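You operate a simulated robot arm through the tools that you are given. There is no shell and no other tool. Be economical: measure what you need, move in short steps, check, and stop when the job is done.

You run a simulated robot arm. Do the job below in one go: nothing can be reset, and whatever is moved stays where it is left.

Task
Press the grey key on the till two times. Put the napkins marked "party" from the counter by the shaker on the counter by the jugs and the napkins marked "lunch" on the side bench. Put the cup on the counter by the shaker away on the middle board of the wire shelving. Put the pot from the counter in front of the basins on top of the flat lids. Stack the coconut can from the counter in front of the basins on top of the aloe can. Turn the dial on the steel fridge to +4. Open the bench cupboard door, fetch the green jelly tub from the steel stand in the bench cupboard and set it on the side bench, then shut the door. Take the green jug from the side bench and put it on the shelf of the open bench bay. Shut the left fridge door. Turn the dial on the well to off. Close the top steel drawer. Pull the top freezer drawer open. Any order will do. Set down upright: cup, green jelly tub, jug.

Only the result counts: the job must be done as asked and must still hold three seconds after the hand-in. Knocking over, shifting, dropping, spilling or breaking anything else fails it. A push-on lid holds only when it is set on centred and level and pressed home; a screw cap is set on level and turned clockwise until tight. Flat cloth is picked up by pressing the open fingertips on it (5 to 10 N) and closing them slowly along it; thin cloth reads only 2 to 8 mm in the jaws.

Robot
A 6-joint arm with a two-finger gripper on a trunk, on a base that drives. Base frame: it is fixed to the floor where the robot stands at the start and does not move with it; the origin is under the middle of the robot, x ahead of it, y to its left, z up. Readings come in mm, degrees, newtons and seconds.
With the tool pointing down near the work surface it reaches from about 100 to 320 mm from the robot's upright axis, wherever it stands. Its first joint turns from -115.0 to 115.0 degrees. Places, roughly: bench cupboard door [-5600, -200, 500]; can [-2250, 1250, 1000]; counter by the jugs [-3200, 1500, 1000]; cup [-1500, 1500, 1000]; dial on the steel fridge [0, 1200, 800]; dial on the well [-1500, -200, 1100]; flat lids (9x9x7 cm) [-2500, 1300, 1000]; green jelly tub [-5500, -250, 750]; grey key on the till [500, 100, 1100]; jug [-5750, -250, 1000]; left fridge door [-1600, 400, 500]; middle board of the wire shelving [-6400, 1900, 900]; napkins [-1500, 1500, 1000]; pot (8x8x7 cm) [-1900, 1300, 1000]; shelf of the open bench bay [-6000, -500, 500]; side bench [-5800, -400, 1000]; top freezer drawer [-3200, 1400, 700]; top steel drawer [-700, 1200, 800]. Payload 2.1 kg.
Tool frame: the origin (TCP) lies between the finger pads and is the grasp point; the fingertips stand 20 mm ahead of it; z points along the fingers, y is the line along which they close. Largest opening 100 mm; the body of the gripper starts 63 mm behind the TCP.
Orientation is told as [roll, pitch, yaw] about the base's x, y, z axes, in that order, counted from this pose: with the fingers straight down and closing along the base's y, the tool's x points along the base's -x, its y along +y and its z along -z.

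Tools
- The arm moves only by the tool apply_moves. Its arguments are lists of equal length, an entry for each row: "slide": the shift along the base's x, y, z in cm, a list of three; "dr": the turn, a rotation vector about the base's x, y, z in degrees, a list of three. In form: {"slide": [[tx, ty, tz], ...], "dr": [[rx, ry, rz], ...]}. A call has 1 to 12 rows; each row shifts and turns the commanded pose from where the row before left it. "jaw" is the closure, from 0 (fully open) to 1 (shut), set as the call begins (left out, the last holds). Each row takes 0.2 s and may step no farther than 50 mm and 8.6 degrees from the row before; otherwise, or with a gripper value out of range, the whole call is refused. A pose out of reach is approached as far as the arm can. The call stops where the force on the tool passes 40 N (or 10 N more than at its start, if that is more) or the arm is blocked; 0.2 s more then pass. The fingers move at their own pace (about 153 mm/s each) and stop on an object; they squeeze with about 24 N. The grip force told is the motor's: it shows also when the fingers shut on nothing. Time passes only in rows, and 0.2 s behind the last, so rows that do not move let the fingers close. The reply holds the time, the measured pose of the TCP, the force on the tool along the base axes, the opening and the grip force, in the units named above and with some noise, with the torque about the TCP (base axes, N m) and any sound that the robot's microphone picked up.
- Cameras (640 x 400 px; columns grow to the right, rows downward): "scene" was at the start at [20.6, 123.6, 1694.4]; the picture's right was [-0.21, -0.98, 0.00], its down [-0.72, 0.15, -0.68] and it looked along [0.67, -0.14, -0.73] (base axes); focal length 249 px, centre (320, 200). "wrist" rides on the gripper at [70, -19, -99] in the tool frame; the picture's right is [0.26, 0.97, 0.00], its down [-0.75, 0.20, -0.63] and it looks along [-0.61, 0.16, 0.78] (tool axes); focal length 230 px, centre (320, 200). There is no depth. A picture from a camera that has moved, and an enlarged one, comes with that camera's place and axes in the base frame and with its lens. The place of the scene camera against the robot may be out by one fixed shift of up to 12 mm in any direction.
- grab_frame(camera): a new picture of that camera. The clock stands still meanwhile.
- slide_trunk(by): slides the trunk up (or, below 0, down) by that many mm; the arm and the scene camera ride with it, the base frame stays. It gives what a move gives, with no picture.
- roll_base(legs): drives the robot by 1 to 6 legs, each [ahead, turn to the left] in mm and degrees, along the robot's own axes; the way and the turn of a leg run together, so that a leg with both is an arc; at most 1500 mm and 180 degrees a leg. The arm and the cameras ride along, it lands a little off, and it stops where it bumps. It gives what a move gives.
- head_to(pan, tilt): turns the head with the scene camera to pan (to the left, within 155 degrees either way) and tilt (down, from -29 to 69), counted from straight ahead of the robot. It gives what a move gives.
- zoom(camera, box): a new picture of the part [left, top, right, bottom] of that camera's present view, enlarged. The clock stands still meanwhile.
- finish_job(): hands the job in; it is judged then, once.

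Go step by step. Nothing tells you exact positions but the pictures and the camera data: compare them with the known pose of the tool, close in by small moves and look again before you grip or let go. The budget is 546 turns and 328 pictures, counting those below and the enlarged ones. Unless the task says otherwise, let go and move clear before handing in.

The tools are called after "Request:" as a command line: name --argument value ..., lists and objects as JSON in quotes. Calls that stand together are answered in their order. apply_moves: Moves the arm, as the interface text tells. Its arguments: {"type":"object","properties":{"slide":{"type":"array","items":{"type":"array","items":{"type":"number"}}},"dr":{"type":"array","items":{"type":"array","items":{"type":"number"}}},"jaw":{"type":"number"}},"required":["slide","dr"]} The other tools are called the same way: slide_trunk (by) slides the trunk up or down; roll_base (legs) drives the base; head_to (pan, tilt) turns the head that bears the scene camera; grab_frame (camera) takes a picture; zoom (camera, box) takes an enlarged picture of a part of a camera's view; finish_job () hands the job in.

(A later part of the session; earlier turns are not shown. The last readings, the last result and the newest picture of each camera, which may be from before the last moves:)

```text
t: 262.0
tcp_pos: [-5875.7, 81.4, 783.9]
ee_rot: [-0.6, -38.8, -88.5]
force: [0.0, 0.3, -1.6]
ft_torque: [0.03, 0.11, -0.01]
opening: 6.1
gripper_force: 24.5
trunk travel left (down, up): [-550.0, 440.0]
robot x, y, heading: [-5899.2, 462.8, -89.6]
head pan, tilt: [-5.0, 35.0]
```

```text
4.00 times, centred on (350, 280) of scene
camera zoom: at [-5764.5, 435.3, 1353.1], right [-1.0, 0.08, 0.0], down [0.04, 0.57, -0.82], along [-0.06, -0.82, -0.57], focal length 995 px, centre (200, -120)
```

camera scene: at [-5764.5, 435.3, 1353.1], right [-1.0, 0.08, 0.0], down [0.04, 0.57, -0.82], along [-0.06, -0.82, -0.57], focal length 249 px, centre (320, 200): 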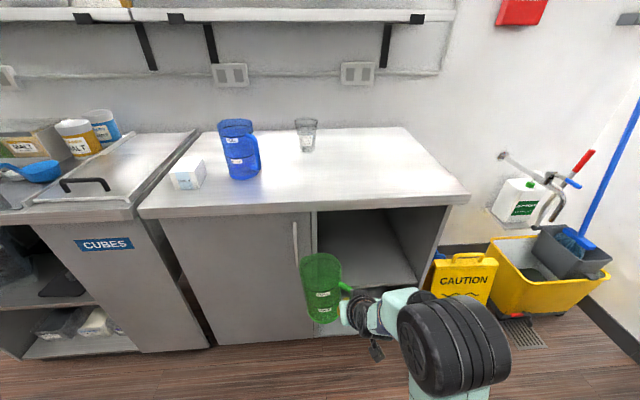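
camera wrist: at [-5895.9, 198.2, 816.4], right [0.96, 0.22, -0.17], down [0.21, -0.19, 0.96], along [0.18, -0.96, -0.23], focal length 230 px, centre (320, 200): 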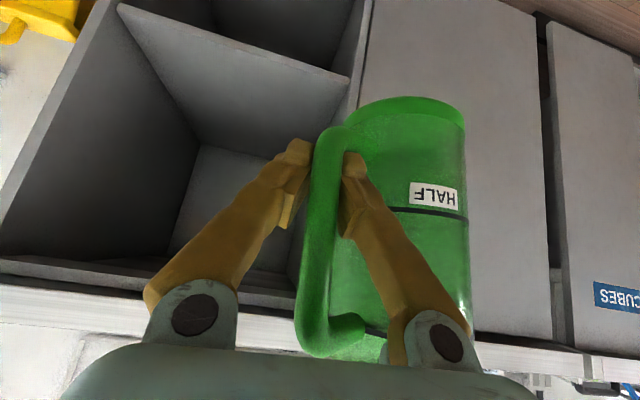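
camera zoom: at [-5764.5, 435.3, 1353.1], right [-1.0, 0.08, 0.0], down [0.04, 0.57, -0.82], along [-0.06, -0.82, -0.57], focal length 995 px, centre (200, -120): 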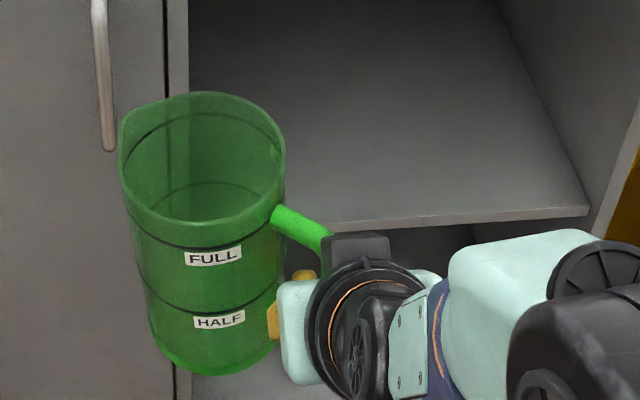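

The jug is still seated. I head straight for the bay: shelf z ≈ 538, x −5800…−6187. Shift the arm right first.

Request:
apply_moves --slide '[[-4, 0, 0], [-5, 0, 0], [-5, 0, 0], [-4, 0, 0]]' --dr '[[0, 0, 0], [0, 0, 0], [0, 0, 0], [0, 0, 0]]'

Request:
slide_trunk --by -135

Request:
grab_frame --camera "scene"

```text
t: 263.0
tcp_pos: [-5882.0, 82.7, 786.7]
ee_rot: [-1.0, -38.6, -88.4]
force: [-0.1, -0.4, -2.7]
ft_torque: [0.05, 0.14, 0.01]
opening: 6.1
gripper_force: 24.2
out of reach, approached as far as the arm can: row 1, 2, 3, 4
trunk travel left (down, up): [-550.0, 440.0]
robot x, y, heading: [-5902.9, 461.0, -89.3]
head pan, tilt: [-5.0, 35.0]
```

```text
t: 264.6
tcp_pos: [-5880.4, 83.0, 651.9]
ee_rot: [-1.0, -38.6, -88.4]
force: [0.0, 0.3, -1.7]
ft_torque: [0.06, 0.1, 0.0]
opening: 6.1
gripper_force: 23.7
trunk travel left (down, up): [-415.0, 575.0]
robot x, y, heading: [-5901.5, 462.6, -89.3]
head pan, tilt: [-5.0, 35.0]
```

```text
203 pictures are left
camera scene: at [-5764.7, 435.4, 1218.2], right [-1.0, 0.08, 0.0], down [0.04, 0.57, -0.82], along [-0.06, -0.82, -0.57], focal length 249 px, centre (320, 200)
```

scene: 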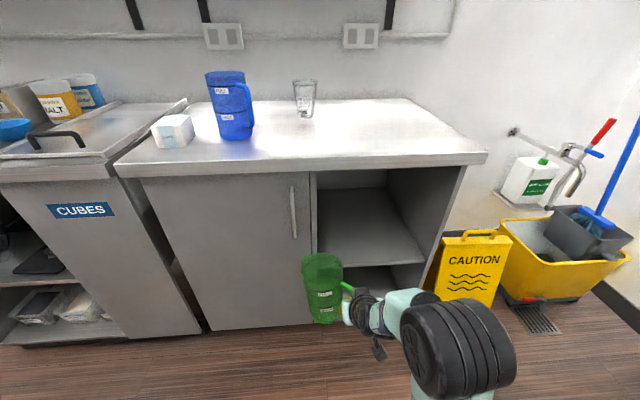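

Grip is stable at 6 mm now. The arm can't go further right, so I shift the base 180 mm to −x instead.

Request:
roll_base --legs '[[0, -70], [190, 0], [0, 70]]'

Request:
grab_frame --camera "scene"

```text
t: 272.2
tcp_pos: [-6065.0, 15.9, 651.6]
ee_rot: [-1.1, -38.6, -89.4]
force: [-0.2, -0.1, -2.0]
ft_torque: [0.07, 0.1, -0.02]
opening: 6.0
gripper_force: 24.0
trunk travel left (down, up): [-415.0, 575.0]
robot x, y, heading: [-6079.0, 397.1, -90.7]
head pan, tilt: [-5.0, 35.0]
```

```text
202 pictures are left
camera scene: at [-5942.9, 367.0, 1218.2], right [-1.0, 0.09, 0.0], down [0.05, 0.57, -0.82], along [-0.08, -0.82, -0.57], focal length 249 px, centre (320, 200)
```

scene: 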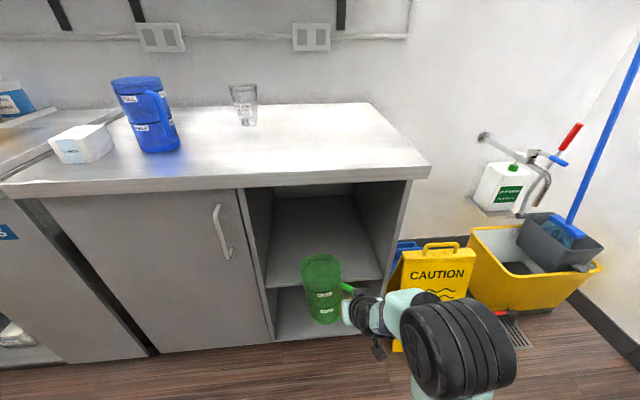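

Jug is lined up with the bay. Drive in 210 mm.

Request:
roll_base --legs '[[210, 0]]'

Request:
grab_frame --camera "scene"

Request:
grab_frame --camera "wrist"

```text
t: 273.8
tcp_pos: [-6066.4, -192.2, 651.4]
ee_rot: [-0.9, -38.7, -89.3]
force: [0.5, -0.4, -1.9]
ft_torque: [0.05, 0.1, 0.03]
opening: 5.9
gripper_force: 23.9
trunk travel left (down, up): [-415.0, 575.0]
robot x, y, heading: [-6079.1, 186.6, -90.3]
head pan, tilt: [-5.0, 35.0]
```

```text
201 pictures are left
camera scene: at [-5944.2, 157.6, 1218.1], right [-1.0, 0.09, 0.0], down [0.05, 0.57, -0.82], along [-0.08, -0.82, -0.57], focal length 249 px, centre (320, 200)
```

scene: 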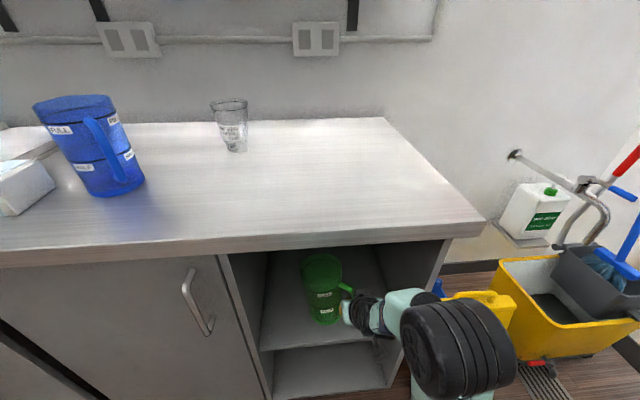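

```text
200 pictures are left
camera wrist: at [-6083.4, -76.8, 684.4], right [0.96, 0.2, -0.17], down [0.21, -0.19, 0.96], along [0.16, -0.96, -0.23], focal length 230 px, centre (320, 200)
```

wrist: 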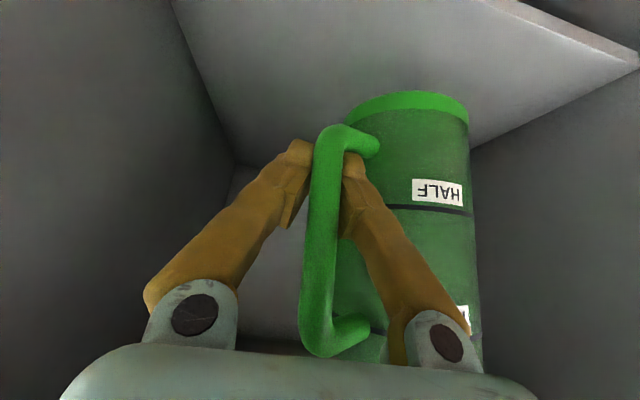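

Over the shelf. Lower until contact.

Request:
slide_trunk --by -30

Request:
zoom --camera "scene" --box '[240, 230, 440, 355]'

```text
t: 274.6
tcp_pos: [-6066.4, -192.2, 622.2]
ee_rot: [-1.0, -38.8, -89.3]
force: [0.2, -0.2, -2.2]
ft_torque: [0.04, 0.09, -0.02]
opening: 5.9
gripper_force: 24.4
trunk travel left (down, up): [-385.0, 605.0]
robot x, y, heading: [-6078.2, 188.7, -90.2]
head pan, tilt: [-5.0, 35.0]
```

```text
3.20 times, centred on (340, 292) of scene
camera zoom: at [-5944.3, 158.2, 1188.1], right [-1.0, 0.09, 0.0], down [0.05, 0.57, -0.82], along [-0.08, -0.82, -0.57], focal length 796 px, centre (256, -96)
```

zoom: 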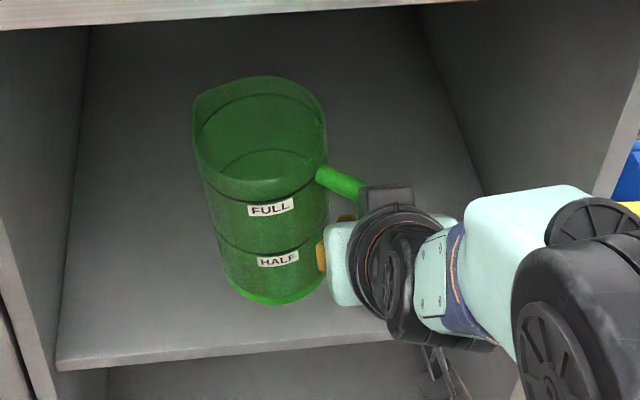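

Request:
slide_trunk --by -8

Request:
slide_trunk --by -6

Request:
slide_trunk --by -6

```text
t: 275.2
tcp_pos: [-6066.7, -192.4, 615.0]
ee_rot: [-0.9, -38.7, -89.3]
force: [-0.4, -0.3, -1.6]
ft_torque: [0.04, 0.1, -0.02]
opening: 6.2
gripper_force: 24.3
trunk travel left (down, up): [-377.0, 613.0]
robot x, y, heading: [-6080.2, 185.4, -90.5]
head pan, tilt: [-5.0, 35.0]
```

```text
t: 275.7
tcp_pos: [-6065.4, -191.9, 607.8]
ee_rot: [-1.1, -38.7, -89.4]
force: [-0.4, 0.1, -2.5]
ft_torque: [0.04, 0.09, -0.03]
opening: 5.9
gripper_force: 23.8
trunk travel left (down, up): [-371.0, 619.0]
robot x, y, heading: [-6081.4, 187.4, -90.2]
head pan, tilt: [-5.0, 35.0]
```

```text
t: 276.3
tcp_pos: [-6065.2, -192.1, 601.6]
ee_rot: [-1.0, -38.7, -89.2]
force: [0.2, -0.2, -1.2]
ft_torque: [0.05, 0.13, -0.01]
opening: 6.0
gripper_force: 24.3
trunk travel left (down, up): [-365.0, 625.0]
robot x, y, heading: [-6081.1, 183.3, -90.1]
head pan, tilt: [-5.0, 35.0]
```

Request:
slide_trunk --by -5

Request:
zoom --camera "scene" --box '[240, 230, 440, 355]'

```text
t: 276.8
tcp_pos: [-6066.2, -193.0, 596.7]
ee_rot: [-1.0, -38.6, -89.3]
force: [-0.4, -0.2, -1.4]
ft_torque: [0.1, 0.11, 0.0]
opening: 6.1
gripper_force: 23.5
trunk travel left (down, up): [-360.0, 630.0]
robot x, y, heading: [-6078.9, 188.6, -90.4]
head pan, tilt: [-5.0, 35.0]
```

```text
3.20 times, centred on (340, 292) of scene
camera zoom: at [-5944.2, 158.2, 1163.1], right [-1.0, 0.09, 0.0], down [0.05, 0.57, -0.82], along [-0.08, -0.82, -0.57], focal length 796 px, centre (256, -96)
```

zoom: 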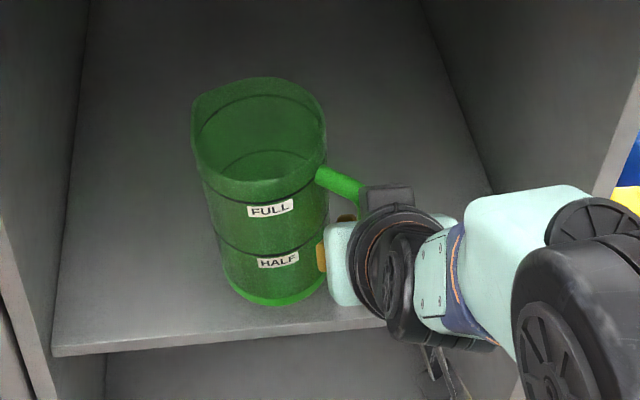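

Request:
slide_trunk --by -5

Request:
slide_trunk --by -4

Request:
slide_trunk --by -4

```text
t: 277.3
tcp_pos: [-6065.5, -193.4, 590.8]
ee_rot: [-1.0, -38.7, -89.3]
force: [-0.2, -0.1, -1.6]
ft_torque: [0.04, 0.11, 0.04]
opening: 5.9
gripper_force: 23.9
trunk travel left (down, up): [-355.0, 635.0]
robot x, y, heading: [-6073.2, 185.0, -90.3]
head pan, tilt: [-5.0, 35.0]
```

```text
t: 277.9
tcp_pos: [-6065.6, -192.4, 588.9]
ee_rot: [-0.9, -38.7, -89.3]
force: [-0.8, 0.4, -1.8]
ft_torque: [0.06, 0.09, -0.03]
opening: 6.3
gripper_force: 24.1
trunk travel left (down, up): [-351.0, 639.0]
robot x, y, heading: [-6079.3, 185.3, -90.3]
head pan, tilt: [-5.0, 35.0]
```

```text
t: 278.4
tcp_pos: [-6067.1, -191.1, 584.9]
ee_rot: [-1.0, -38.6, -89.3]
force: [-0.1, -0.7, -1.8]
ft_torque: [0.05, 0.12, 0.01]
opening: 6.0
gripper_force: 24.3
trunk travel left (down, up): [-347.0, 643.0]
robot x, y, heading: [-6079.5, 188.1, -90.4]
head pan, tilt: [-5.0, 35.0]
```

Request:
slide_trunk --by -4

Request:
slide_trunk --by -4

Request:
slide_trunk --by -4

Request:
grab_frame --camera "wrist"

```text
t: 278.9
tcp_pos: [-6065.9, -193.3, 579.2]
ee_rot: [-1.0, -38.7, -89.3]
force: [-0.1, -0.5, -1.5]
ft_torque: [0.08, 0.07, 0.0]
opening: 6.2
gripper_force: 23.7
trunk travel left (down, up): [-343.0, 647.0]
robot x, y, heading: [-6077.1, 191.5, -90.0]
head pan, tilt: [-5.0, 35.0]
```

```text
t: 279.5
tcp_pos: [-6065.3, -191.9, 576.5]
ee_rot: [-1.1, -38.7, -89.3]
force: [0.5, -0.3, -2.0]
ft_torque: [0.06, 0.09, 0.02]
opening: 6.0
gripper_force: 24.3
trunk travel left (down, up): [-339.0, 651.0]
robot x, y, heading: [-6079.8, 186.3, -90.1]
head pan, tilt: [-5.0, 35.0]
```

```text
t: 280.0
tcp_pos: [-6066.2, -193.0, 572.3]
ee_rot: [-1.0, -38.6, -89.4]
force: [0.2, 0.3, -1.7]
ft_torque: [0.07, 0.09, 0.0]
opening: 6.1
gripper_force: 23.8
trunk travel left (down, up): [-335.0, 655.0]
robot x, y, heading: [-6078.0, 186.1, -90.3]
head pan, tilt: [-5.0, 35.0]
```

```text
197 pictures are left
camera wrist: at [-6083.5, -76.5, 604.5], right [0.96, 0.2, -0.17], down [0.21, -0.19, 0.96], along [0.16, -0.96, -0.23], focal length 230 px, centre (320, 200)
```

wrist: 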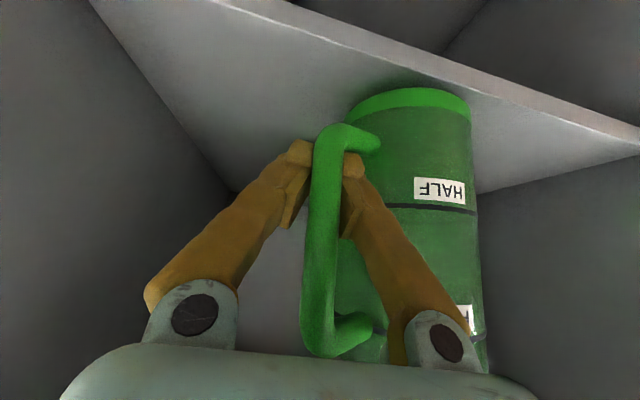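

The shelf looks recessed (edge y ≈ −187, z ≈ 475). I move 45 mm deeper before lowering.

Request:
roll_base --legs '[[45, 0]]'

Request:
slide_trunk --by -6

Request:
slide_trunk --by -5

Request:
grab_frame --camera "scene"

```text
t: 280.9
tcp_pos: [-6066.5, -237.8, 572.5]
ee_rot: [-1.1, -38.7, -89.3]
force: [-0.1, 0.2, -1.4]
ft_torque: [0.08, 0.15, 0.0]
opening: 5.9
gripper_force: 23.7
trunk travel left (down, up): [-335.0, 655.0]
robot x, y, heading: [-6078.0, 143.4, -90.3]
head pan, tilt: [-5.0, 35.0]
```

```text
t: 281.4
tcp_pos: [-6066.9, -237.3, 566.4]
ee_rot: [-1.0, -38.7, -89.3]
force: [-0.3, -0.4, -1.0]
ft_torque: [-0.01, -0.01, -0.02]
opening: 6.2
gripper_force: 24.1
trunk travel left (down, up): [-329.0, 661.0]
robot x, y, heading: [-6077.3, 141.2, -90.2]
head pan, tilt: [-5.0, 35.0]
```

```text
t: 282.0
tcp_pos: [-6066.4, -237.7, 560.2]
ee_rot: [-1.0, -38.6, -89.3]
force: [0.5, -0.6, -0.9]
ft_torque: [-0.01, 0.03, -0.01]
opening: 5.9
gripper_force: 24.1
trunk travel left (down, up): [-324.0, 666.0]
robot x, y, heading: [-6080.5, 144.6, -90.4]
head pan, tilt: [-5.0, 35.0]
```

```text
196 pictures are left
camera scene: at [-5944.5, 113.2, 1127.1], right [-1.0, 0.09, 0.0], down [0.05, 0.57, -0.82], along [-0.08, -0.82, -0.57], focal length 249 px, centre (320, 200)
```

scene: 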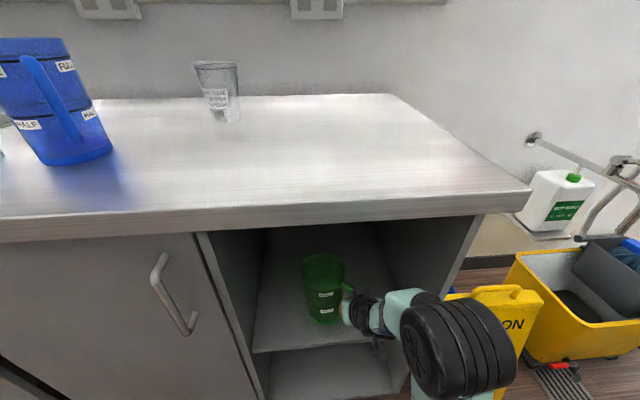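

The load has left the fingers: the jug rests on the shelf. Ease up 2 mm, open narrowly and back out.

Request:
apply_moves --slide '[[0, 0, 0], [0, 0, 0]]' --dr '[[0, 0, 0], [0, 0, 0]]' --jaw 0.66

Request:
grab_frame --camera "wrist"

```text
t: 282.6
tcp_pos: [-6066.2, -236.9, 561.5]
ee_rot: [-1.0, -38.7, -89.3]
force: [0.0, 0.7, 0.2]
ft_torque: [-0.01, 0.02, 0.05]
opening: 33.8
gripper_force: 0.1
trunk travel left (down, up): [-324.0, 666.0]
robot x, y, heading: [-6074.6, 143.9, -90.1]
head pan, tilt: [-5.0, 35.0]
```

```text
195 pictures are left
camera wrist: at [-6083.7, -121.4, 593.6], right [0.96, 0.2, -0.17], down [0.21, -0.19, 0.96], along [0.16, -0.96, -0.23], focal length 230 px, centre (320, 200)
```

wrist: 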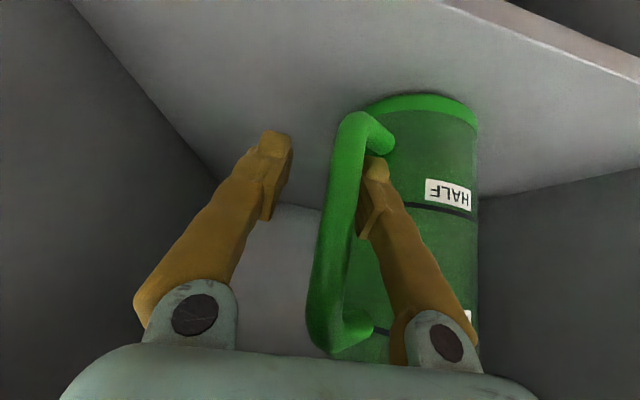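

Request:
apply_moves --slide '[[0.4, 0, 0]]' --dr '[[0, 0, 0]]'

Request:
roll_base --legs '[[-60, 0]]'

Request:
grab_frame --camera "wrist"

```text
t: 283.0
tcp_pos: [-6061.9, -236.7, 560.3]
ee_rot: [-1.0, -38.7, -89.3]
force: [-1.0, 1.2, 0.2]
ft_torque: [0.03, -0.01, 0.03]
opening: 33.6
gripper_force: 0.0
trunk travel left (down, up): [-324.0, 666.0]
robot x, y, heading: [-6081.6, 139.6, -90.2]
head pan, tilt: [-5.0, 35.0]
```

```text
t: 283.9
tcp_pos: [-6062.7, -177.7, 560.7]
ee_rot: [-1.0, -38.8, -89.3]
force: [-0.9, -0.8, 0.4]
ft_torque: [-0.01, 0.05, -0.04]
opening: 33.9
gripper_force: 0.1
trunk travel left (down, up): [-324.0, 666.0]
robot x, y, heading: [-6074.4, 197.6, -90.0]
head pan, tilt: [-5.0, 35.0]
```

```text
194 pictures are left
camera wrist: at [-6079.5, -61.1, 593.7], right [0.96, 0.2, -0.17], down [0.21, -0.19, 0.96], along [0.16, -0.96, -0.23], focal length 230 px, centre (320, 200)
```

wrist: 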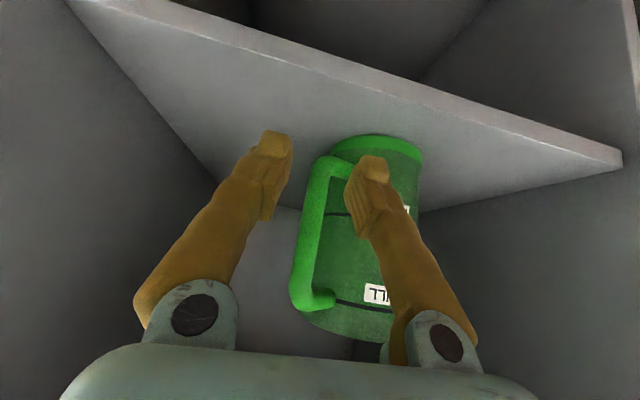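

The jug stands on the bay shelf. Next the cupboard door with the vertical handle near [-5763, -110, 820]; I reposition slightly left and raise the trunk.

Request:
roll_base --legs '[[-170, 0], [0, -70], [-90, 0], [0, 70]]'

Request:
slide_trunk --by 260

Request:
head_to --pan 10 --tilt 40

Request:
grab_frame --camera "scene"

```text
t: 292.2
tcp_pos: [-5975.8, 24.3, 560.7]
ee_rot: [-0.9, -38.7, -89.1]
force: [1.0, 0.4, 0.2]
ft_torque: [-0.01, -0.01, 0.01]
opening: 33.7
gripper_force: 0.0
trunk travel left (down, up): [-324.0, 666.0]
robot x, y, heading: [-5993.6, 405.7, -90.3]
head pan, tilt: [-5.0, 35.0]
```

```text
t: 294.8
tcp_pos: [-5975.1, 24.7, 819.8]
ee_rot: [-1.0, -38.7, -89.1]
force: [-1.2, 0.5, 0.1]
ft_torque: [-0.02, 0.02, -0.02]
opening: 33.9
gripper_force: 0.0
trunk travel left (down, up): [-584.0, 406.0]
robot x, y, heading: [-5992.5, 404.9, -90.2]
head pan, tilt: [-5.0, 35.0]
```

```text
t: 295.6
tcp_pos: [-5975.7, 25.0, 820.5]
ee_rot: [-1.1, -38.6, -89.0]
force: [0.2, 0.5, -0.7]
ft_torque: [-0.05, 0.0, 0.02]
opening: 34.0
gripper_force: 0.0
trunk travel left (down, up): [-584.0, 406.0]
robot x, y, heading: [-5990.4, 404.7, -90.2]
head pan, tilt: [10.0, 40.0]
```

```text
193 pictures are left
camera scene: at [-5836.6, 380.1, 1379.7], right [-0.99, -0.17, 0.0], down [-0.11, 0.63, -0.77], along [0.13, -0.76, -0.64], focal length 249 px, centre (320, 200)
```

scene: 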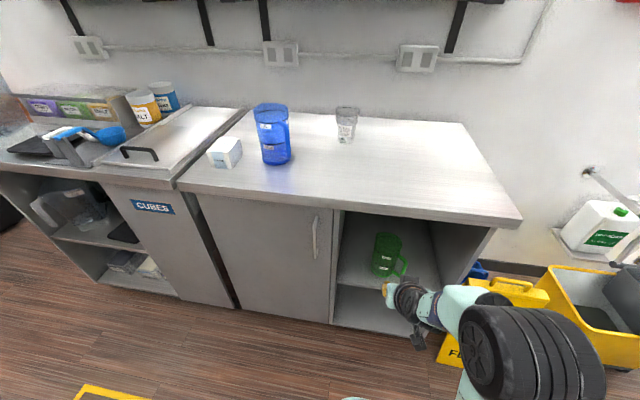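

Handle bar near [-5735, -140], z ≈ 700–870. I swing the arm left in front of it and approach.

Request:
apply_moves --slide '[[4.8, 0, 0], [4.8, 0, 0], [4.8, 0, 0], [4.8, 0, 0], [4.8, 0, 0]]' --dr '[[0, 0, 0], [0, 0, 0], [0, 0, 0], [0, 0, 0], [0, 0, 0]]' --jaw 0.4

Request:
roll_base --legs '[[70, 0]]'

Request:
grab_frame --camera "wrist"

Request:
grab_frame --camera "scene"

```text
t: 296.8
tcp_pos: [-5734.3, 24.4, 821.7]
ee_rot: [-1.1, -38.7, -89.0]
force: [0.3, -0.8, -0.1]
ft_torque: [0.02, 0.04, -0.03]
opening: 59.8
gripper_force: 0.1
trunk travel left (down, up): [-584.0, 406.0]
robot x, y, heading: [-5993.6, 405.8, -90.0]
head pan, tilt: [10.0, 40.0]
```

```text
t: 297.8
tcp_pos: [-5735.7, -44.5, 821.1]
ee_rot: [-1.0, -38.7, -89.1]
force: [-0.7, 0.0, 0.5]
ft_torque: [-0.01, 0.02, 0.01]
opening: 60.1
gripper_force: 0.0
trunk travel left (down, up): [-584.0, 406.0]
robot x, y, heading: [-5998.8, 338.0, -90.3]
head pan, tilt: [10.0, 40.0]
```

```text
192 pictures are left
camera wrist: at [-5753.8, 70.4, 854.4], right [0.96, 0.21, -0.17], down [0.21, -0.19, 0.96], along [0.16, -0.96, -0.23], focal length 230 px, centre (320, 200)
```

wrist: 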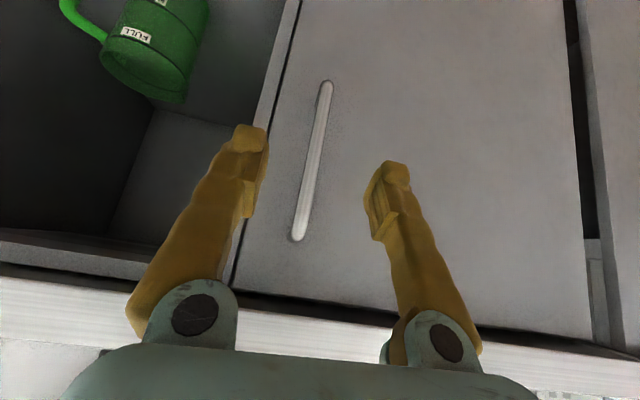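

```text
191 pictures are left
camera scene: at [-5836.5, 309.4, 1379.6], right [-0.99, -0.17, 0.0], down [-0.11, 0.63, -0.77], along [0.13, -0.75, -0.64], focal length 249 px, centre (320, 200)
```

scene: 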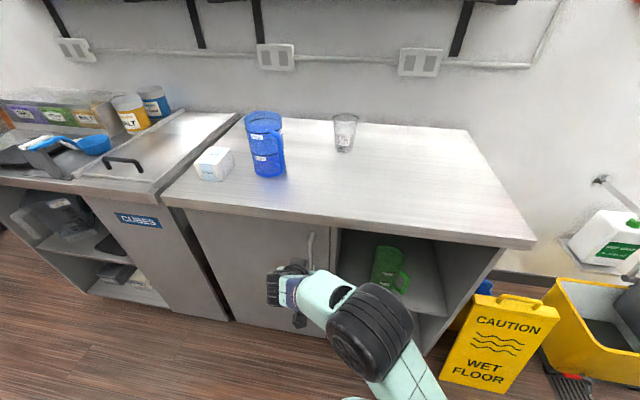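

Handle spans z 680–842 at x −5733. Lower 40 and drive 85 in.

Request:
slide_trunk --by -40

Request:
roll_base --legs '[[85, 0]]'

Request:
grab_frame --camera "wrist"

```text
t: 298.6
tcp_pos: [-5737.1, -44.5, 782.6]
ee_rot: [-1.0, -38.7, -89.2]
force: [-0.2, 0.8, -0.3]
ft_torque: [0.02, 0.03, -0.01]
opening: 60.1
gripper_force: 0.0
trunk travel left (down, up): [-544.0, 446.0]
robot x, y, heading: [-5993.3, 335.0, -89.9]
head pan, tilt: [10.0, 40.0]
```

```text
t: 299.7
tcp_pos: [-5736.1, -129.8, 781.0]
ee_rot: [-1.1, -38.7, -89.1]
force: [0.7, 0.1, 0.4]
ft_torque: [0.01, 0.01, 0.0]
opening: 60.1
gripper_force: 0.0
trunk travel left (down, up): [-544.0, 446.0]
robot x, y, heading: [-5991.4, 248.3, -89.8]
head pan, tilt: [10.0, 40.0]
```

```text
190 pictures are left
camera wrist: at [-5753.9, -14.2, 814.4], right [0.96, 0.21, -0.17], down [0.21, -0.19, 0.96], along [0.16, -0.96, -0.23], focal length 230 px, centre (320, 200)
```

wrist: 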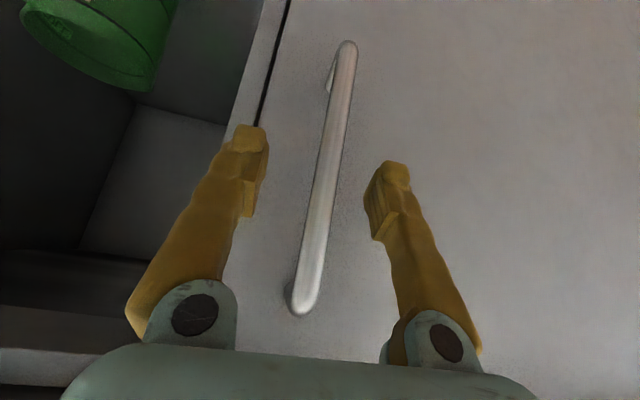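

Request:
roll_base --legs '[[10, 0]]'

Request:
apply_moves --slide '[[0, 0, 0], [0, 0, 0], [0, 0, 0]]' --dr '[[0, 0, 0], [0, 0, 0], [0, 0, 0]]' --jaw 1

Request:
roll_base --legs '[[-40, 0]]'

Request:
grab_frame --camera "scene"

```text
t: 300.5
tcp_pos: [-5736.8, -140.5, 782.5]
ee_rot: [-1.1, -38.7, -89.0]
force: [0.0, 0.1, -0.2]
ft_torque: [0.01, -0.03, 0.02]
opening: 60.2
gripper_force: 0.0
trunk travel left (down, up): [-544.0, 446.0]
robot x, y, heading: [-5995.3, 241.1, -90.1]
head pan, tilt: [10.0, 40.0]
```

```text
t: 301.3
tcp_pos: [-5732.8, -140.4, 782.1]
ee_rot: [-1.1, -38.7, -89.0]
force: [9.1, -2.3, 5.1]
ft_torque: [0.08, -0.27, -0.07]
opening: 6.0
gripper_force: 33.1
trunk travel left (down, up): [-544.0, 446.0]
robot x, y, heading: [-5995.7, 238.0, -90.4]
head pan, tilt: [10.0, 40.0]
```

```text
t: 302.2
tcp_pos: [-5726.2, -100.2, 781.4]
ee_rot: [-1.3, -38.5, -88.8]
force: [18.5, -5.2, -3.5]
ft_torque: [0.25, -0.33, -0.2]
opening: 5.9
gripper_force: 31.7
trunk travel left (down, up): [-544.0, 446.0]
robot x, y, heading: [-5993.5, 279.9, -90.0]
head pan, tilt: [10.0, 40.0]
```

```text
189 pictures are left
camera scene: at [-5792.6, 253.7, 1336.2], right [-0.98, -0.17, 0.03], down [-0.14, 0.63, -0.76], along [0.11, -0.75, -0.65], focal length 249 px, centre (320, 200)
```

scene: 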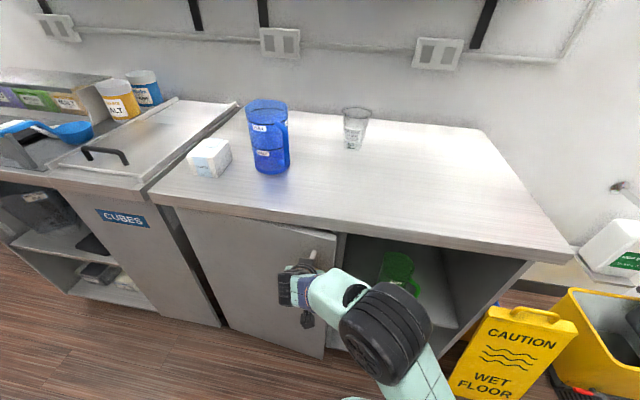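

The door is opening. Continue: ease the arm +x with the arc and reverse.

Request:
apply_moves --slide '[[0.5, 0, 0], [0.5, 0.5, 0]]' --dr '[[0, 0, 1], [0, 0, 1]]'

Request:
roll_base --legs '[[-50, 0]]'

Request:
apply_moves --slide '[[0.7, 0, 0], [0.7, 0.5, 0]]' --dr '[[0, 0, 2], [0, 0, 2]]'

Request:
roll_base --legs '[[-50, 0]]'

Request:
grab_frame --camera "scene"

```text
t: 302.4
tcp_pos: [-5723.8, -98.9, 788.2]
ee_rot: [2.4, -37.9, -89.4]
force: [8.5, -5.8, -17.2]
ft_torque: [-0.38, -1.57, 0.88]
opening: 6.1
gripper_force: 30.5
trunk travel left (down, up): [-544.0, 446.0]
robot x, y, heading: [-5995.0, 274.7, -89.9]
head pan, tilt: [10.0, 40.0]
stopped in row 1: the force on the tool passed its limit at 103 N (the readings are from after the stop); the commanded pose is now the measured one
```

```text
t: 303.1
tcp_pos: [-5726.0, -93.8, 828.9]
ee_rot: [8.5, -40.3, -81.6]
force: [-21.4, 2.0, -29.7]
ft_torque: [-1.09, -0.84, -1.35]
opening: 8.0
gripper_force: 36.1
trunk travel left (down, up): [-544.0, 446.0]
robot x, y, heading: [-5990.8, 245.6, -78.0]
head pan, tilt: [10.0, 40.0]
stopped in leg 1: the robot was blocked; the commanded pose is now the measured one
```

```text
t: 303.4
tcp_pos: [-5740.6, -104.2, 832.6]
ee_rot: [6.7, -40.1, -71.1]
force: [-5.4, -4.6, -1.3]
ft_torque: [0.3, -0.47, 0.45]
opening: 5.3
gripper_force: 30.2
trunk travel left (down, up): [-544.0, 446.0]
robot x, y, heading: [-5983.1, 225.2, -72.2]
head pan, tilt: [10.0, 40.0]
stopped in row 1: the force on the tool passed its limit at 70 N (the readings are from after the stop); the commanded pose is now the measured one
```

```text
t: 304.1
tcp_pos: [-5832.8, -110.8, 840.8]
ee_rot: [14.9, -40.7, -78.6]
force: [0.0, 0.2, 0.2]
ft_torque: [-0.06, 0.0, 0.0]
opening: 0.0
gripper_force: 29.6
trunk travel left (down, up): [-544.0, 446.0]
robot x, y, heading: [-5983.1, 227.8, -72.6]
head pan, tilt: [10.0, 40.0]
stopped in leg 1: the robot was blocked; the commanded pose is now the measured one
```

```text
188 pictures are left
camera scene: at [-5846.9, 250.2, 1342.8], right [-0.89, -0.46, -0.01], down [-0.29, 0.57, -0.77], along [0.36, -0.68, -0.64], focal length 249 px, centre (320, 200)
```

scene: 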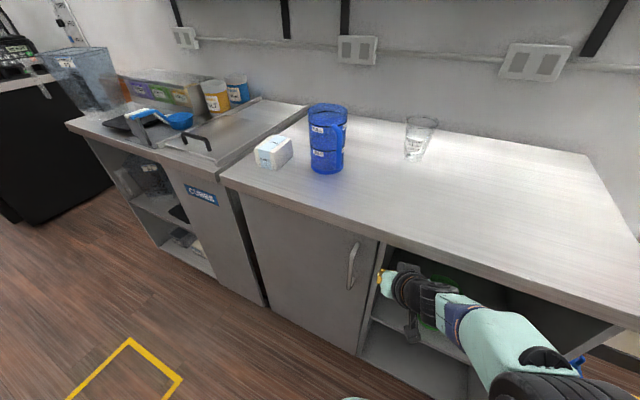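

The pull jammed and the grip came off; the base has been twisted to −72°. I back away and re-assess.

Request:
roll_base --legs '[[-120, 0]]'

Request:
grab_frame --camera "scene"

Request:
grab_frame --camera "wrist"

```text
t: 305.4
tcp_pos: [-5870.2, 0.7, 838.3]
ee_rot: [15.2, -40.5, -78.8]
force: [-0.8, -0.2, -0.4]
ft_torque: [0.01, -0.04, 0.02]
opening: 0.0
gripper_force: 30.2
trunk travel left (down, up): [-544.0, 446.0]
robot x, y, heading: [-6021.1, 342.4, -72.5]
head pan, tilt: [10.0, 40.0]
```

```text
187 pictures are left
camera scene: at [-5868.5, 366.7, 1340.2], right [-0.89, -0.46, 0.0], down [-0.3, 0.57, -0.77], along [0.36, -0.68, -0.64], focal length 249 px, centre (320, 200)
```

scene: 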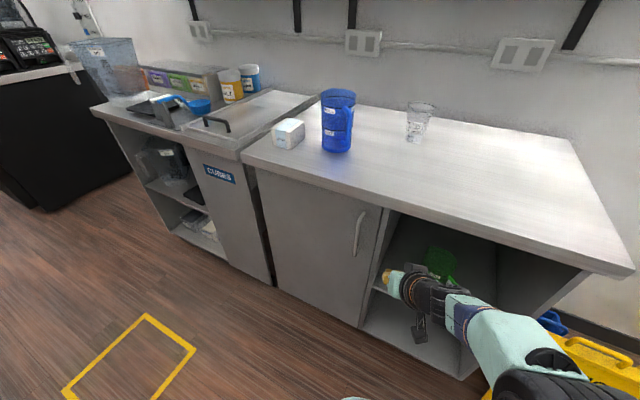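

```text
186 pictures are left
camera wrist: at [-5934.1, 101.6, 861.6], right [0.84, 0.54, 0.03], down [0.06, -0.13, 0.99], along [0.53, -0.83, -0.14], focal length 230 px, centre (320, 200)
```

wrist: 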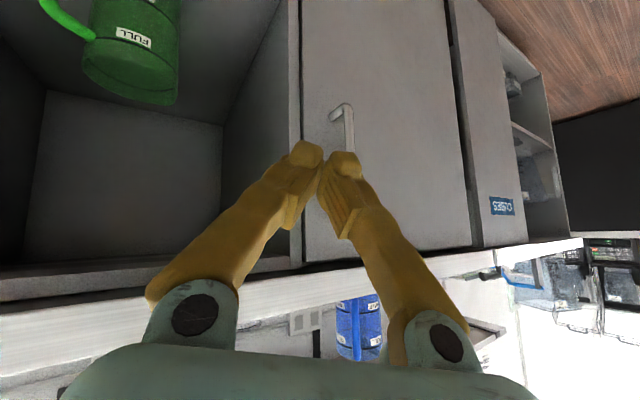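

The door swung shut again; nothing else moved. New plan: place the robot so its travel is tangential to the door's swing, grip the handle, and reverse along an arc. First raise the arm clear and reposition.

Request:
slide_trunk --by 200

Request:
roll_base --legs '[[0, 11], [125, 0], [0, -62]]'

Request:
grab_frame --camera "scene"

```text
t: 307.5
tcp_pos: [-5867.6, 1.0, 1039.2]
ee_rot: [14.9, -40.5, -78.6]
force: [0.1, 0.1, 0.4]
ft_torque: [0.03, -0.01, -0.01]
opening: 0.1
gripper_force: 29.0
trunk travel left (down, up): [-744.0, 246.0]
robot x, y, heading: [-6020.0, 340.5, -72.5]
head pan, tilt: [10.0, 40.0]
```

```text
t: 312.3
tcp_pos: [-6133.6, -100.2, 1039.6]
ee_rot: [14.8, -40.5, -130.3]
force: [0.3, -0.2, -0.1]
ft_torque: [0.02, 0.02, 0.0]
opening: 0.0
gripper_force: 29.8
trunk travel left (down, up): [-744.0, 246.0]
robot x, y, heading: [-5962.1, 233.2, -123.9]
head pan, tilt: [10.0, 40.0]
```

```text
185 pictures are left
camera scene: at [-5843.7, 127.4, 1539.6], right [-0.91, 0.41, 0.0], down [0.26, 0.59, -0.77], along [-0.31, -0.7, -0.64], focal length 249 px, centre (320, 200)
```

scene: 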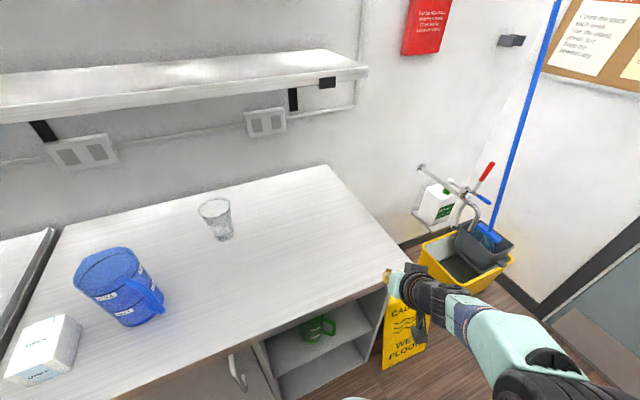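

Swing the arm over to the handle's x and correct the tool's roll and yaw.

Request:
apply_moves --slide '[[0, -1.5, 0], [0, -1.5, 0], [4, 0, 0], [4, 0, 0], [4, 0, 0], [4, 0, 0], [4, 0, 0], [4, 0, 0], [4, 0, 0], [4, 0, 0], [4, 1, 0]]' --dr '[[3.7, 4.4, -4.9], [3.7, 4.4, -4.9], [0, 0, 4.6], [0, 0, 4.6], [0, 0, 4.6], [0, 0, 4.6], [0, 0, 4.6], [0, 0, 4.6], [0, 0, 4.6], [0, 0, 4.6], [0, 0, 4.6]]' --jaw 0.4

Request:
grab_frame --camera "scene"

```text
t: 314.7
tcp_pos: [-5774.9, -115.0, 1043.1]
ee_rot: [4.1, -41.8, -88.8]
force: [0.3, 0.6, 0.1]
ft_torque: [-0.02, 0.02, 0.0]
opening: 60.1
gripper_force: 0.1
out of reach, approached as far as the arm can: row 1
trunk travel left (down, up): [-744.0, 246.0]
robot x, y, heading: [-5963.2, 235.1, -123.9]
head pan, tilt: [10.0, 40.0]
```

```text
184 pictures are left
camera scene: at [-5842.1, 127.7, 1539.5], right [-0.91, 0.41, 0.0], down [0.26, 0.59, -0.77], along [-0.31, -0.7, -0.64], focal length 249 px, centre (320, 200)
```

scene: 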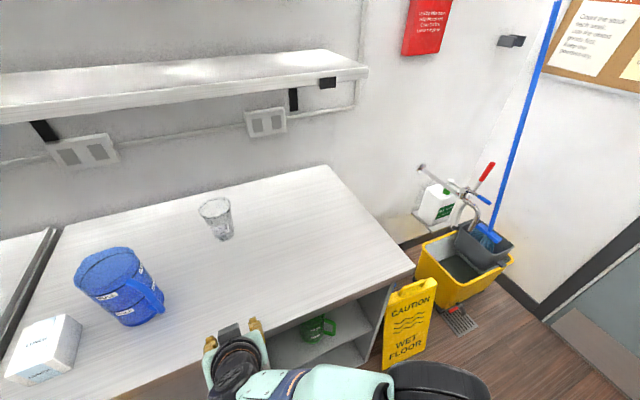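

Request:
roll_base --legs '[[-80, 0]]'

Request:
apply_moves --slide '[[0, 0, 0]]' --dr '[[0, 3, -2.7]]'

Request:
slide_trunk --by -260

Request:
grab_frame --camera "wrist"

```text
t: 315.7
tcp_pos: [-5736.7, -56.2, 1040.4]
ee_rot: [4.5, -41.4, -89.3]
force: [-1.2, -0.5, 0.0]
ft_torque: [0.03, -0.02, 0.05]
opening: 59.8
gripper_force: 0.1
trunk travel left (down, up): [-744.0, 246.0]
robot x, y, heading: [-5914.7, 301.7, -124.2]
head pan, tilt: [10.0, 40.0]
```

```text
t: 316.1
tcp_pos: [-5734.2, -51.7, 1041.9]
ee_rot: [0.0, -41.7, -89.1]
force: [0.1, -0.3, 1.0]
ft_torque: [-0.03, -0.02, -0.02]
opening: 59.8
gripper_force: 0.0
trunk travel left (down, up): [-744.0, 246.0]
robot x, y, heading: [-5917.5, 298.3, -123.9]
head pan, tilt: [10.0, 40.0]
```

```text
t: 318.8
tcp_pos: [-5733.9, -50.3, 780.9]
ee_rot: [0.0, -41.7, -89.1]
force: [-0.2, 0.0, 0.3]
ft_torque: [-0.01, 0.01, -0.02]
opening: 59.8
gripper_force: 0.1
trunk travel left (down, up): [-484.0, 506.0]
robot x, y, heading: [-5921.8, 294.9, -123.9]
head pan, tilt: [10.0, 40.0]
```

```text
183 pictures are left
camera wrist: at [-5753.4, 66.7, 808.4], right [0.96, 0.21, -0.17], down [0.2, -0.14, 0.97], along [0.18, -0.97, -0.17], focal length 230 px, centre (320, 200)
```

wrist: 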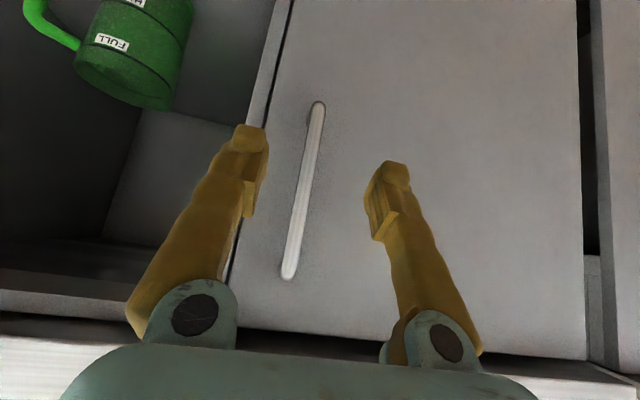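

Request:
apply_moves --slide '[[0.1, -2.2, 0], [0.1, -2.2, 0], [0, -2.2, 0], [0, -2.2, 0]]' --dr '[[0, 0, 0], [0, 0, 0], [0, 0, 0], [0, 0, 0]]'

Request:
grab_frame --camera "wrist"

```text
t: 319.8
tcp_pos: [-5731.3, -139.3, 782.2]
ee_rot: [0.1, -41.7, -89.0]
force: [-0.1, -0.3, -0.2]
ft_torque: [-0.02, -0.01, 0.0]
opening: 59.7
gripper_force: 0.1
trunk travel left (down, up): [-484.0, 506.0]
robot x, y, heading: [-5919.6, 299.1, -124.0]
head pan, tilt: [10.0, 40.0]
```

```text
182 pictures are left
camera wrist: at [-5751.5, -22.0, 808.9], right [0.96, 0.21, -0.17], down [0.2, -0.14, 0.97], along [0.18, -0.97, -0.17], focal length 230 px, centre (320, 200)
```

wrist: 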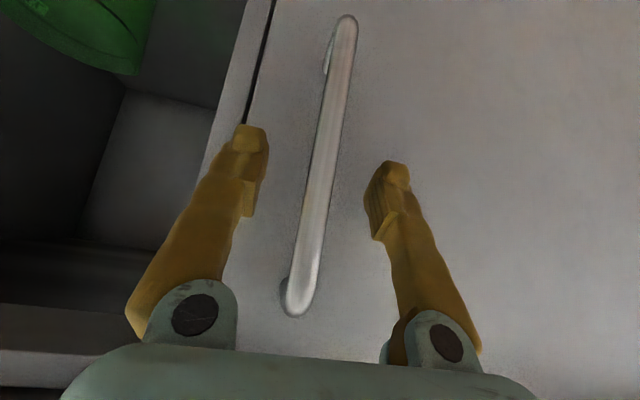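

I back the tool off, trim the heading by −6° so the arc's centre coincides with the hinge, and re-approach.

Request:
apply_moves --slide '[[0, 2.5, 0], [0, 2.5, 0], [0, 1, 0]]' --dr '[[0, 0, 0], [0, 0, 0], [0, 0, 0]]'

Request:
roll_base --legs '[[0, -6]]'

Request:
apply_moves --slide '[[2.2, 0, 0], [2.2, 0, 0]]' --dr '[[0, 0, 3], [0, 0, 3]]'

Request:
grab_frame --camera "wrist"

```text
t: 320.6
tcp_pos: [-5731.0, -78.3, 783.1]
ee_rot: [0.2, -41.6, -89.1]
force: [0.1, 0.3, -0.1]
ft_torque: [0.02, 0.0, 0.0]
opening: 60.2
gripper_force: 0.0
trunk travel left (down, up): [-484.0, 506.0]
robot x, y, heading: [-5916.6, 300.0, -124.0]
head pan, tilt: [10.0, 40.0]
```

```text
t: 321.5
tcp_pos: [-5773.0, -96.0, 781.2]
ee_rot: [0.2, -41.8, -95.1]
force: [-0.4, 0.1, 0.5]
ft_torque: [0.02, -0.03, 0.02]
opening: 59.8
gripper_force: 0.1
trunk travel left (down, up): [-484.0, 506.0]
robot x, y, heading: [-5920.1, 296.7, -130.1]
head pan, tilt: [10.0, 40.0]
```

```text
t: 322.1
tcp_pos: [-5727.0, -95.4, 781.4]
ee_rot: [0.1, -41.7, -89.1]
force: [0.0, -0.8, -0.9]
ft_torque: [-0.01, 0.04, 0.07]
opening: 59.9
gripper_force: 0.1
trunk travel left (down, up): [-484.0, 506.0]
robot x, y, heading: [-5916.1, 302.2, -130.0]
head pan, tilt: [10.0, 40.0]
```

```text
181 pictures are left
camera wrist: at [-5747.2, 21.7, 808.7], right [0.96, 0.21, -0.17], down [0.2, -0.14, 0.97], along [0.18, -0.97, -0.17], focal length 230 px, centre (320, 200)
```

wrist: 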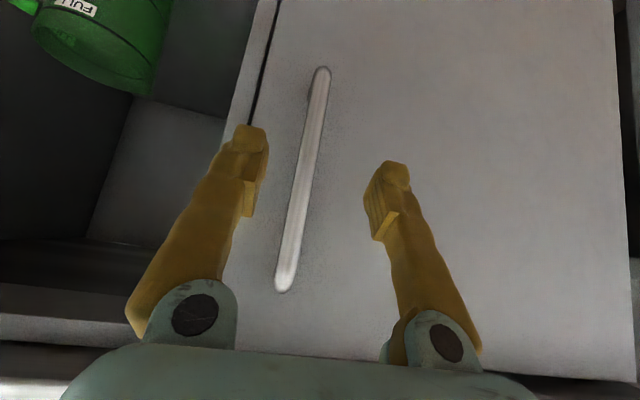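

Request:
apply_moves --slide '[[-0.5, -1.6, 0], [0, -1.7, 0], [0, -1.7, 0]]' --dr '[[0, 0, 0], [0, 0, 0], [0, 0, 0]]'

Request:
apply_moves --slide '[[0, 0, 0], [0, 0, 0], [0, 0, 0]]' --dr '[[0, 0, 0], [0, 0, 0], [0, 0, 0]]' --jaw 1

Request:
roll_base --legs '[[-64, -5]]'

Request:
grab_frame --camera "wrist"

```text
t: 322.9
tcp_pos: [-5732.8, -146.6, 781.6]
ee_rot: [0.2, -41.6, -89.1]
force: [0.4, -0.4, -0.9]
ft_torque: [-0.01, 0.03, -0.05]
opening: 59.9
gripper_force: 0.0
trunk travel left (down, up): [-484.0, 506.0]
robot x, y, heading: [-5918.3, 296.2, -129.9]
head pan, tilt: [10.0, 40.0]
```

```text
t: 323.7
tcp_pos: [-5732.8, -145.7, 782.0]
ee_rot: [0.1, -41.6, -89.1]
force: [-1.6, -1.1, -1.8]
ft_torque: [0.04, -0.05, 0.06]
opening: 5.8
gripper_force: 32.0
trunk travel left (down, up): [-484.0, 506.0]
robot x, y, heading: [-5915.1, 298.9, -130.1]
head pan, tilt: [10.0, 40.0]
```

```text
t: 324.7
tcp_pos: [-5729.3, -111.7, 782.2]
ee_rot: [0.0, -41.6, -94.0]
force: [-4.8, 0.3, -2.0]
ft_torque: [0.26, -0.02, -0.01]
opening: 6.1
gripper_force: 30.9
trunk travel left (down, up): [-484.0, 506.0]
robot x, y, heading: [-5874.5, 347.7, -135.1]
head pan, tilt: [10.0, 40.0]
```

```text
180 pictures are left
camera wrist: at [-5738.7, 6.5, 808.3], right [0.98, 0.13, -0.17], down [0.19, -0.16, 0.97], along [0.1, -0.98, -0.18], focal length 230 px, centre (320, 200)
```

wrist: 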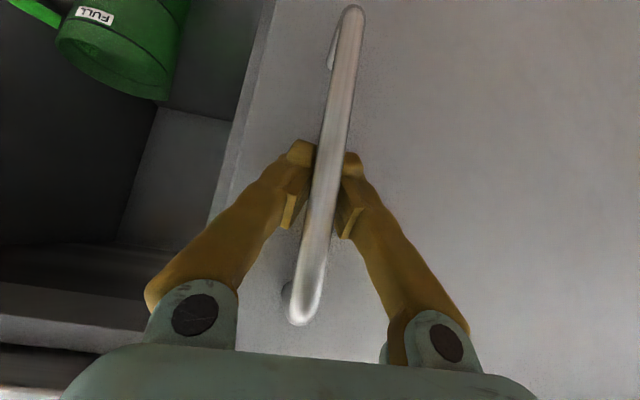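

The arc works with little force. Continue 10° at a time.

Request:
roll_base --legs '[[-127, -10]]'

Request:
roll_base --legs '[[-127, -10]]'

Request:
grab_frame --camera "wrist"

```text
t: 326.0
tcp_pos: [-5713.5, -49.2, 782.9]
ee_rot: [0.0, -41.7, -104.0]
force: [-1.0, -0.2, -0.6]
ft_torque: [0.01, 0.05, 0.0]
opening: 0.0
gripper_force: 29.5
trunk travel left (down, up): [-484.0, 506.0]
robot x, y, heading: [-5776.1, 431.9, -145.1]
head pan, tilt: [10.0, 40.0]
```

```text
t: 327.3
tcp_pos: [-5685.0, 11.7, 781.6]
ee_rot: [0.0, -41.6, -113.8]
force: [-0.7, 0.2, -0.3]
ft_torque: [-0.01, 0.02, 0.0]
opening: 0.0
gripper_force: 29.6
trunk travel left (down, up): [-484.0, 506.0]
robot x, y, heading: [-5665.1, 494.1, -155.0]
head pan, tilt: [10.0, 40.0]
```

```text
179 pictures are left
camera wrist: at [-5653.8, 126.5, 808.2], right [0.96, -0.21, -0.17], down [0.12, -0.21, 0.97], along [-0.24, -0.95, -0.18], focal length 230 px, centre (320, 200)
```

wrist: 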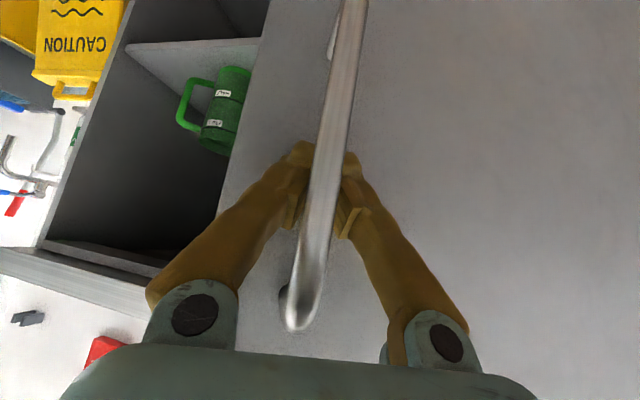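

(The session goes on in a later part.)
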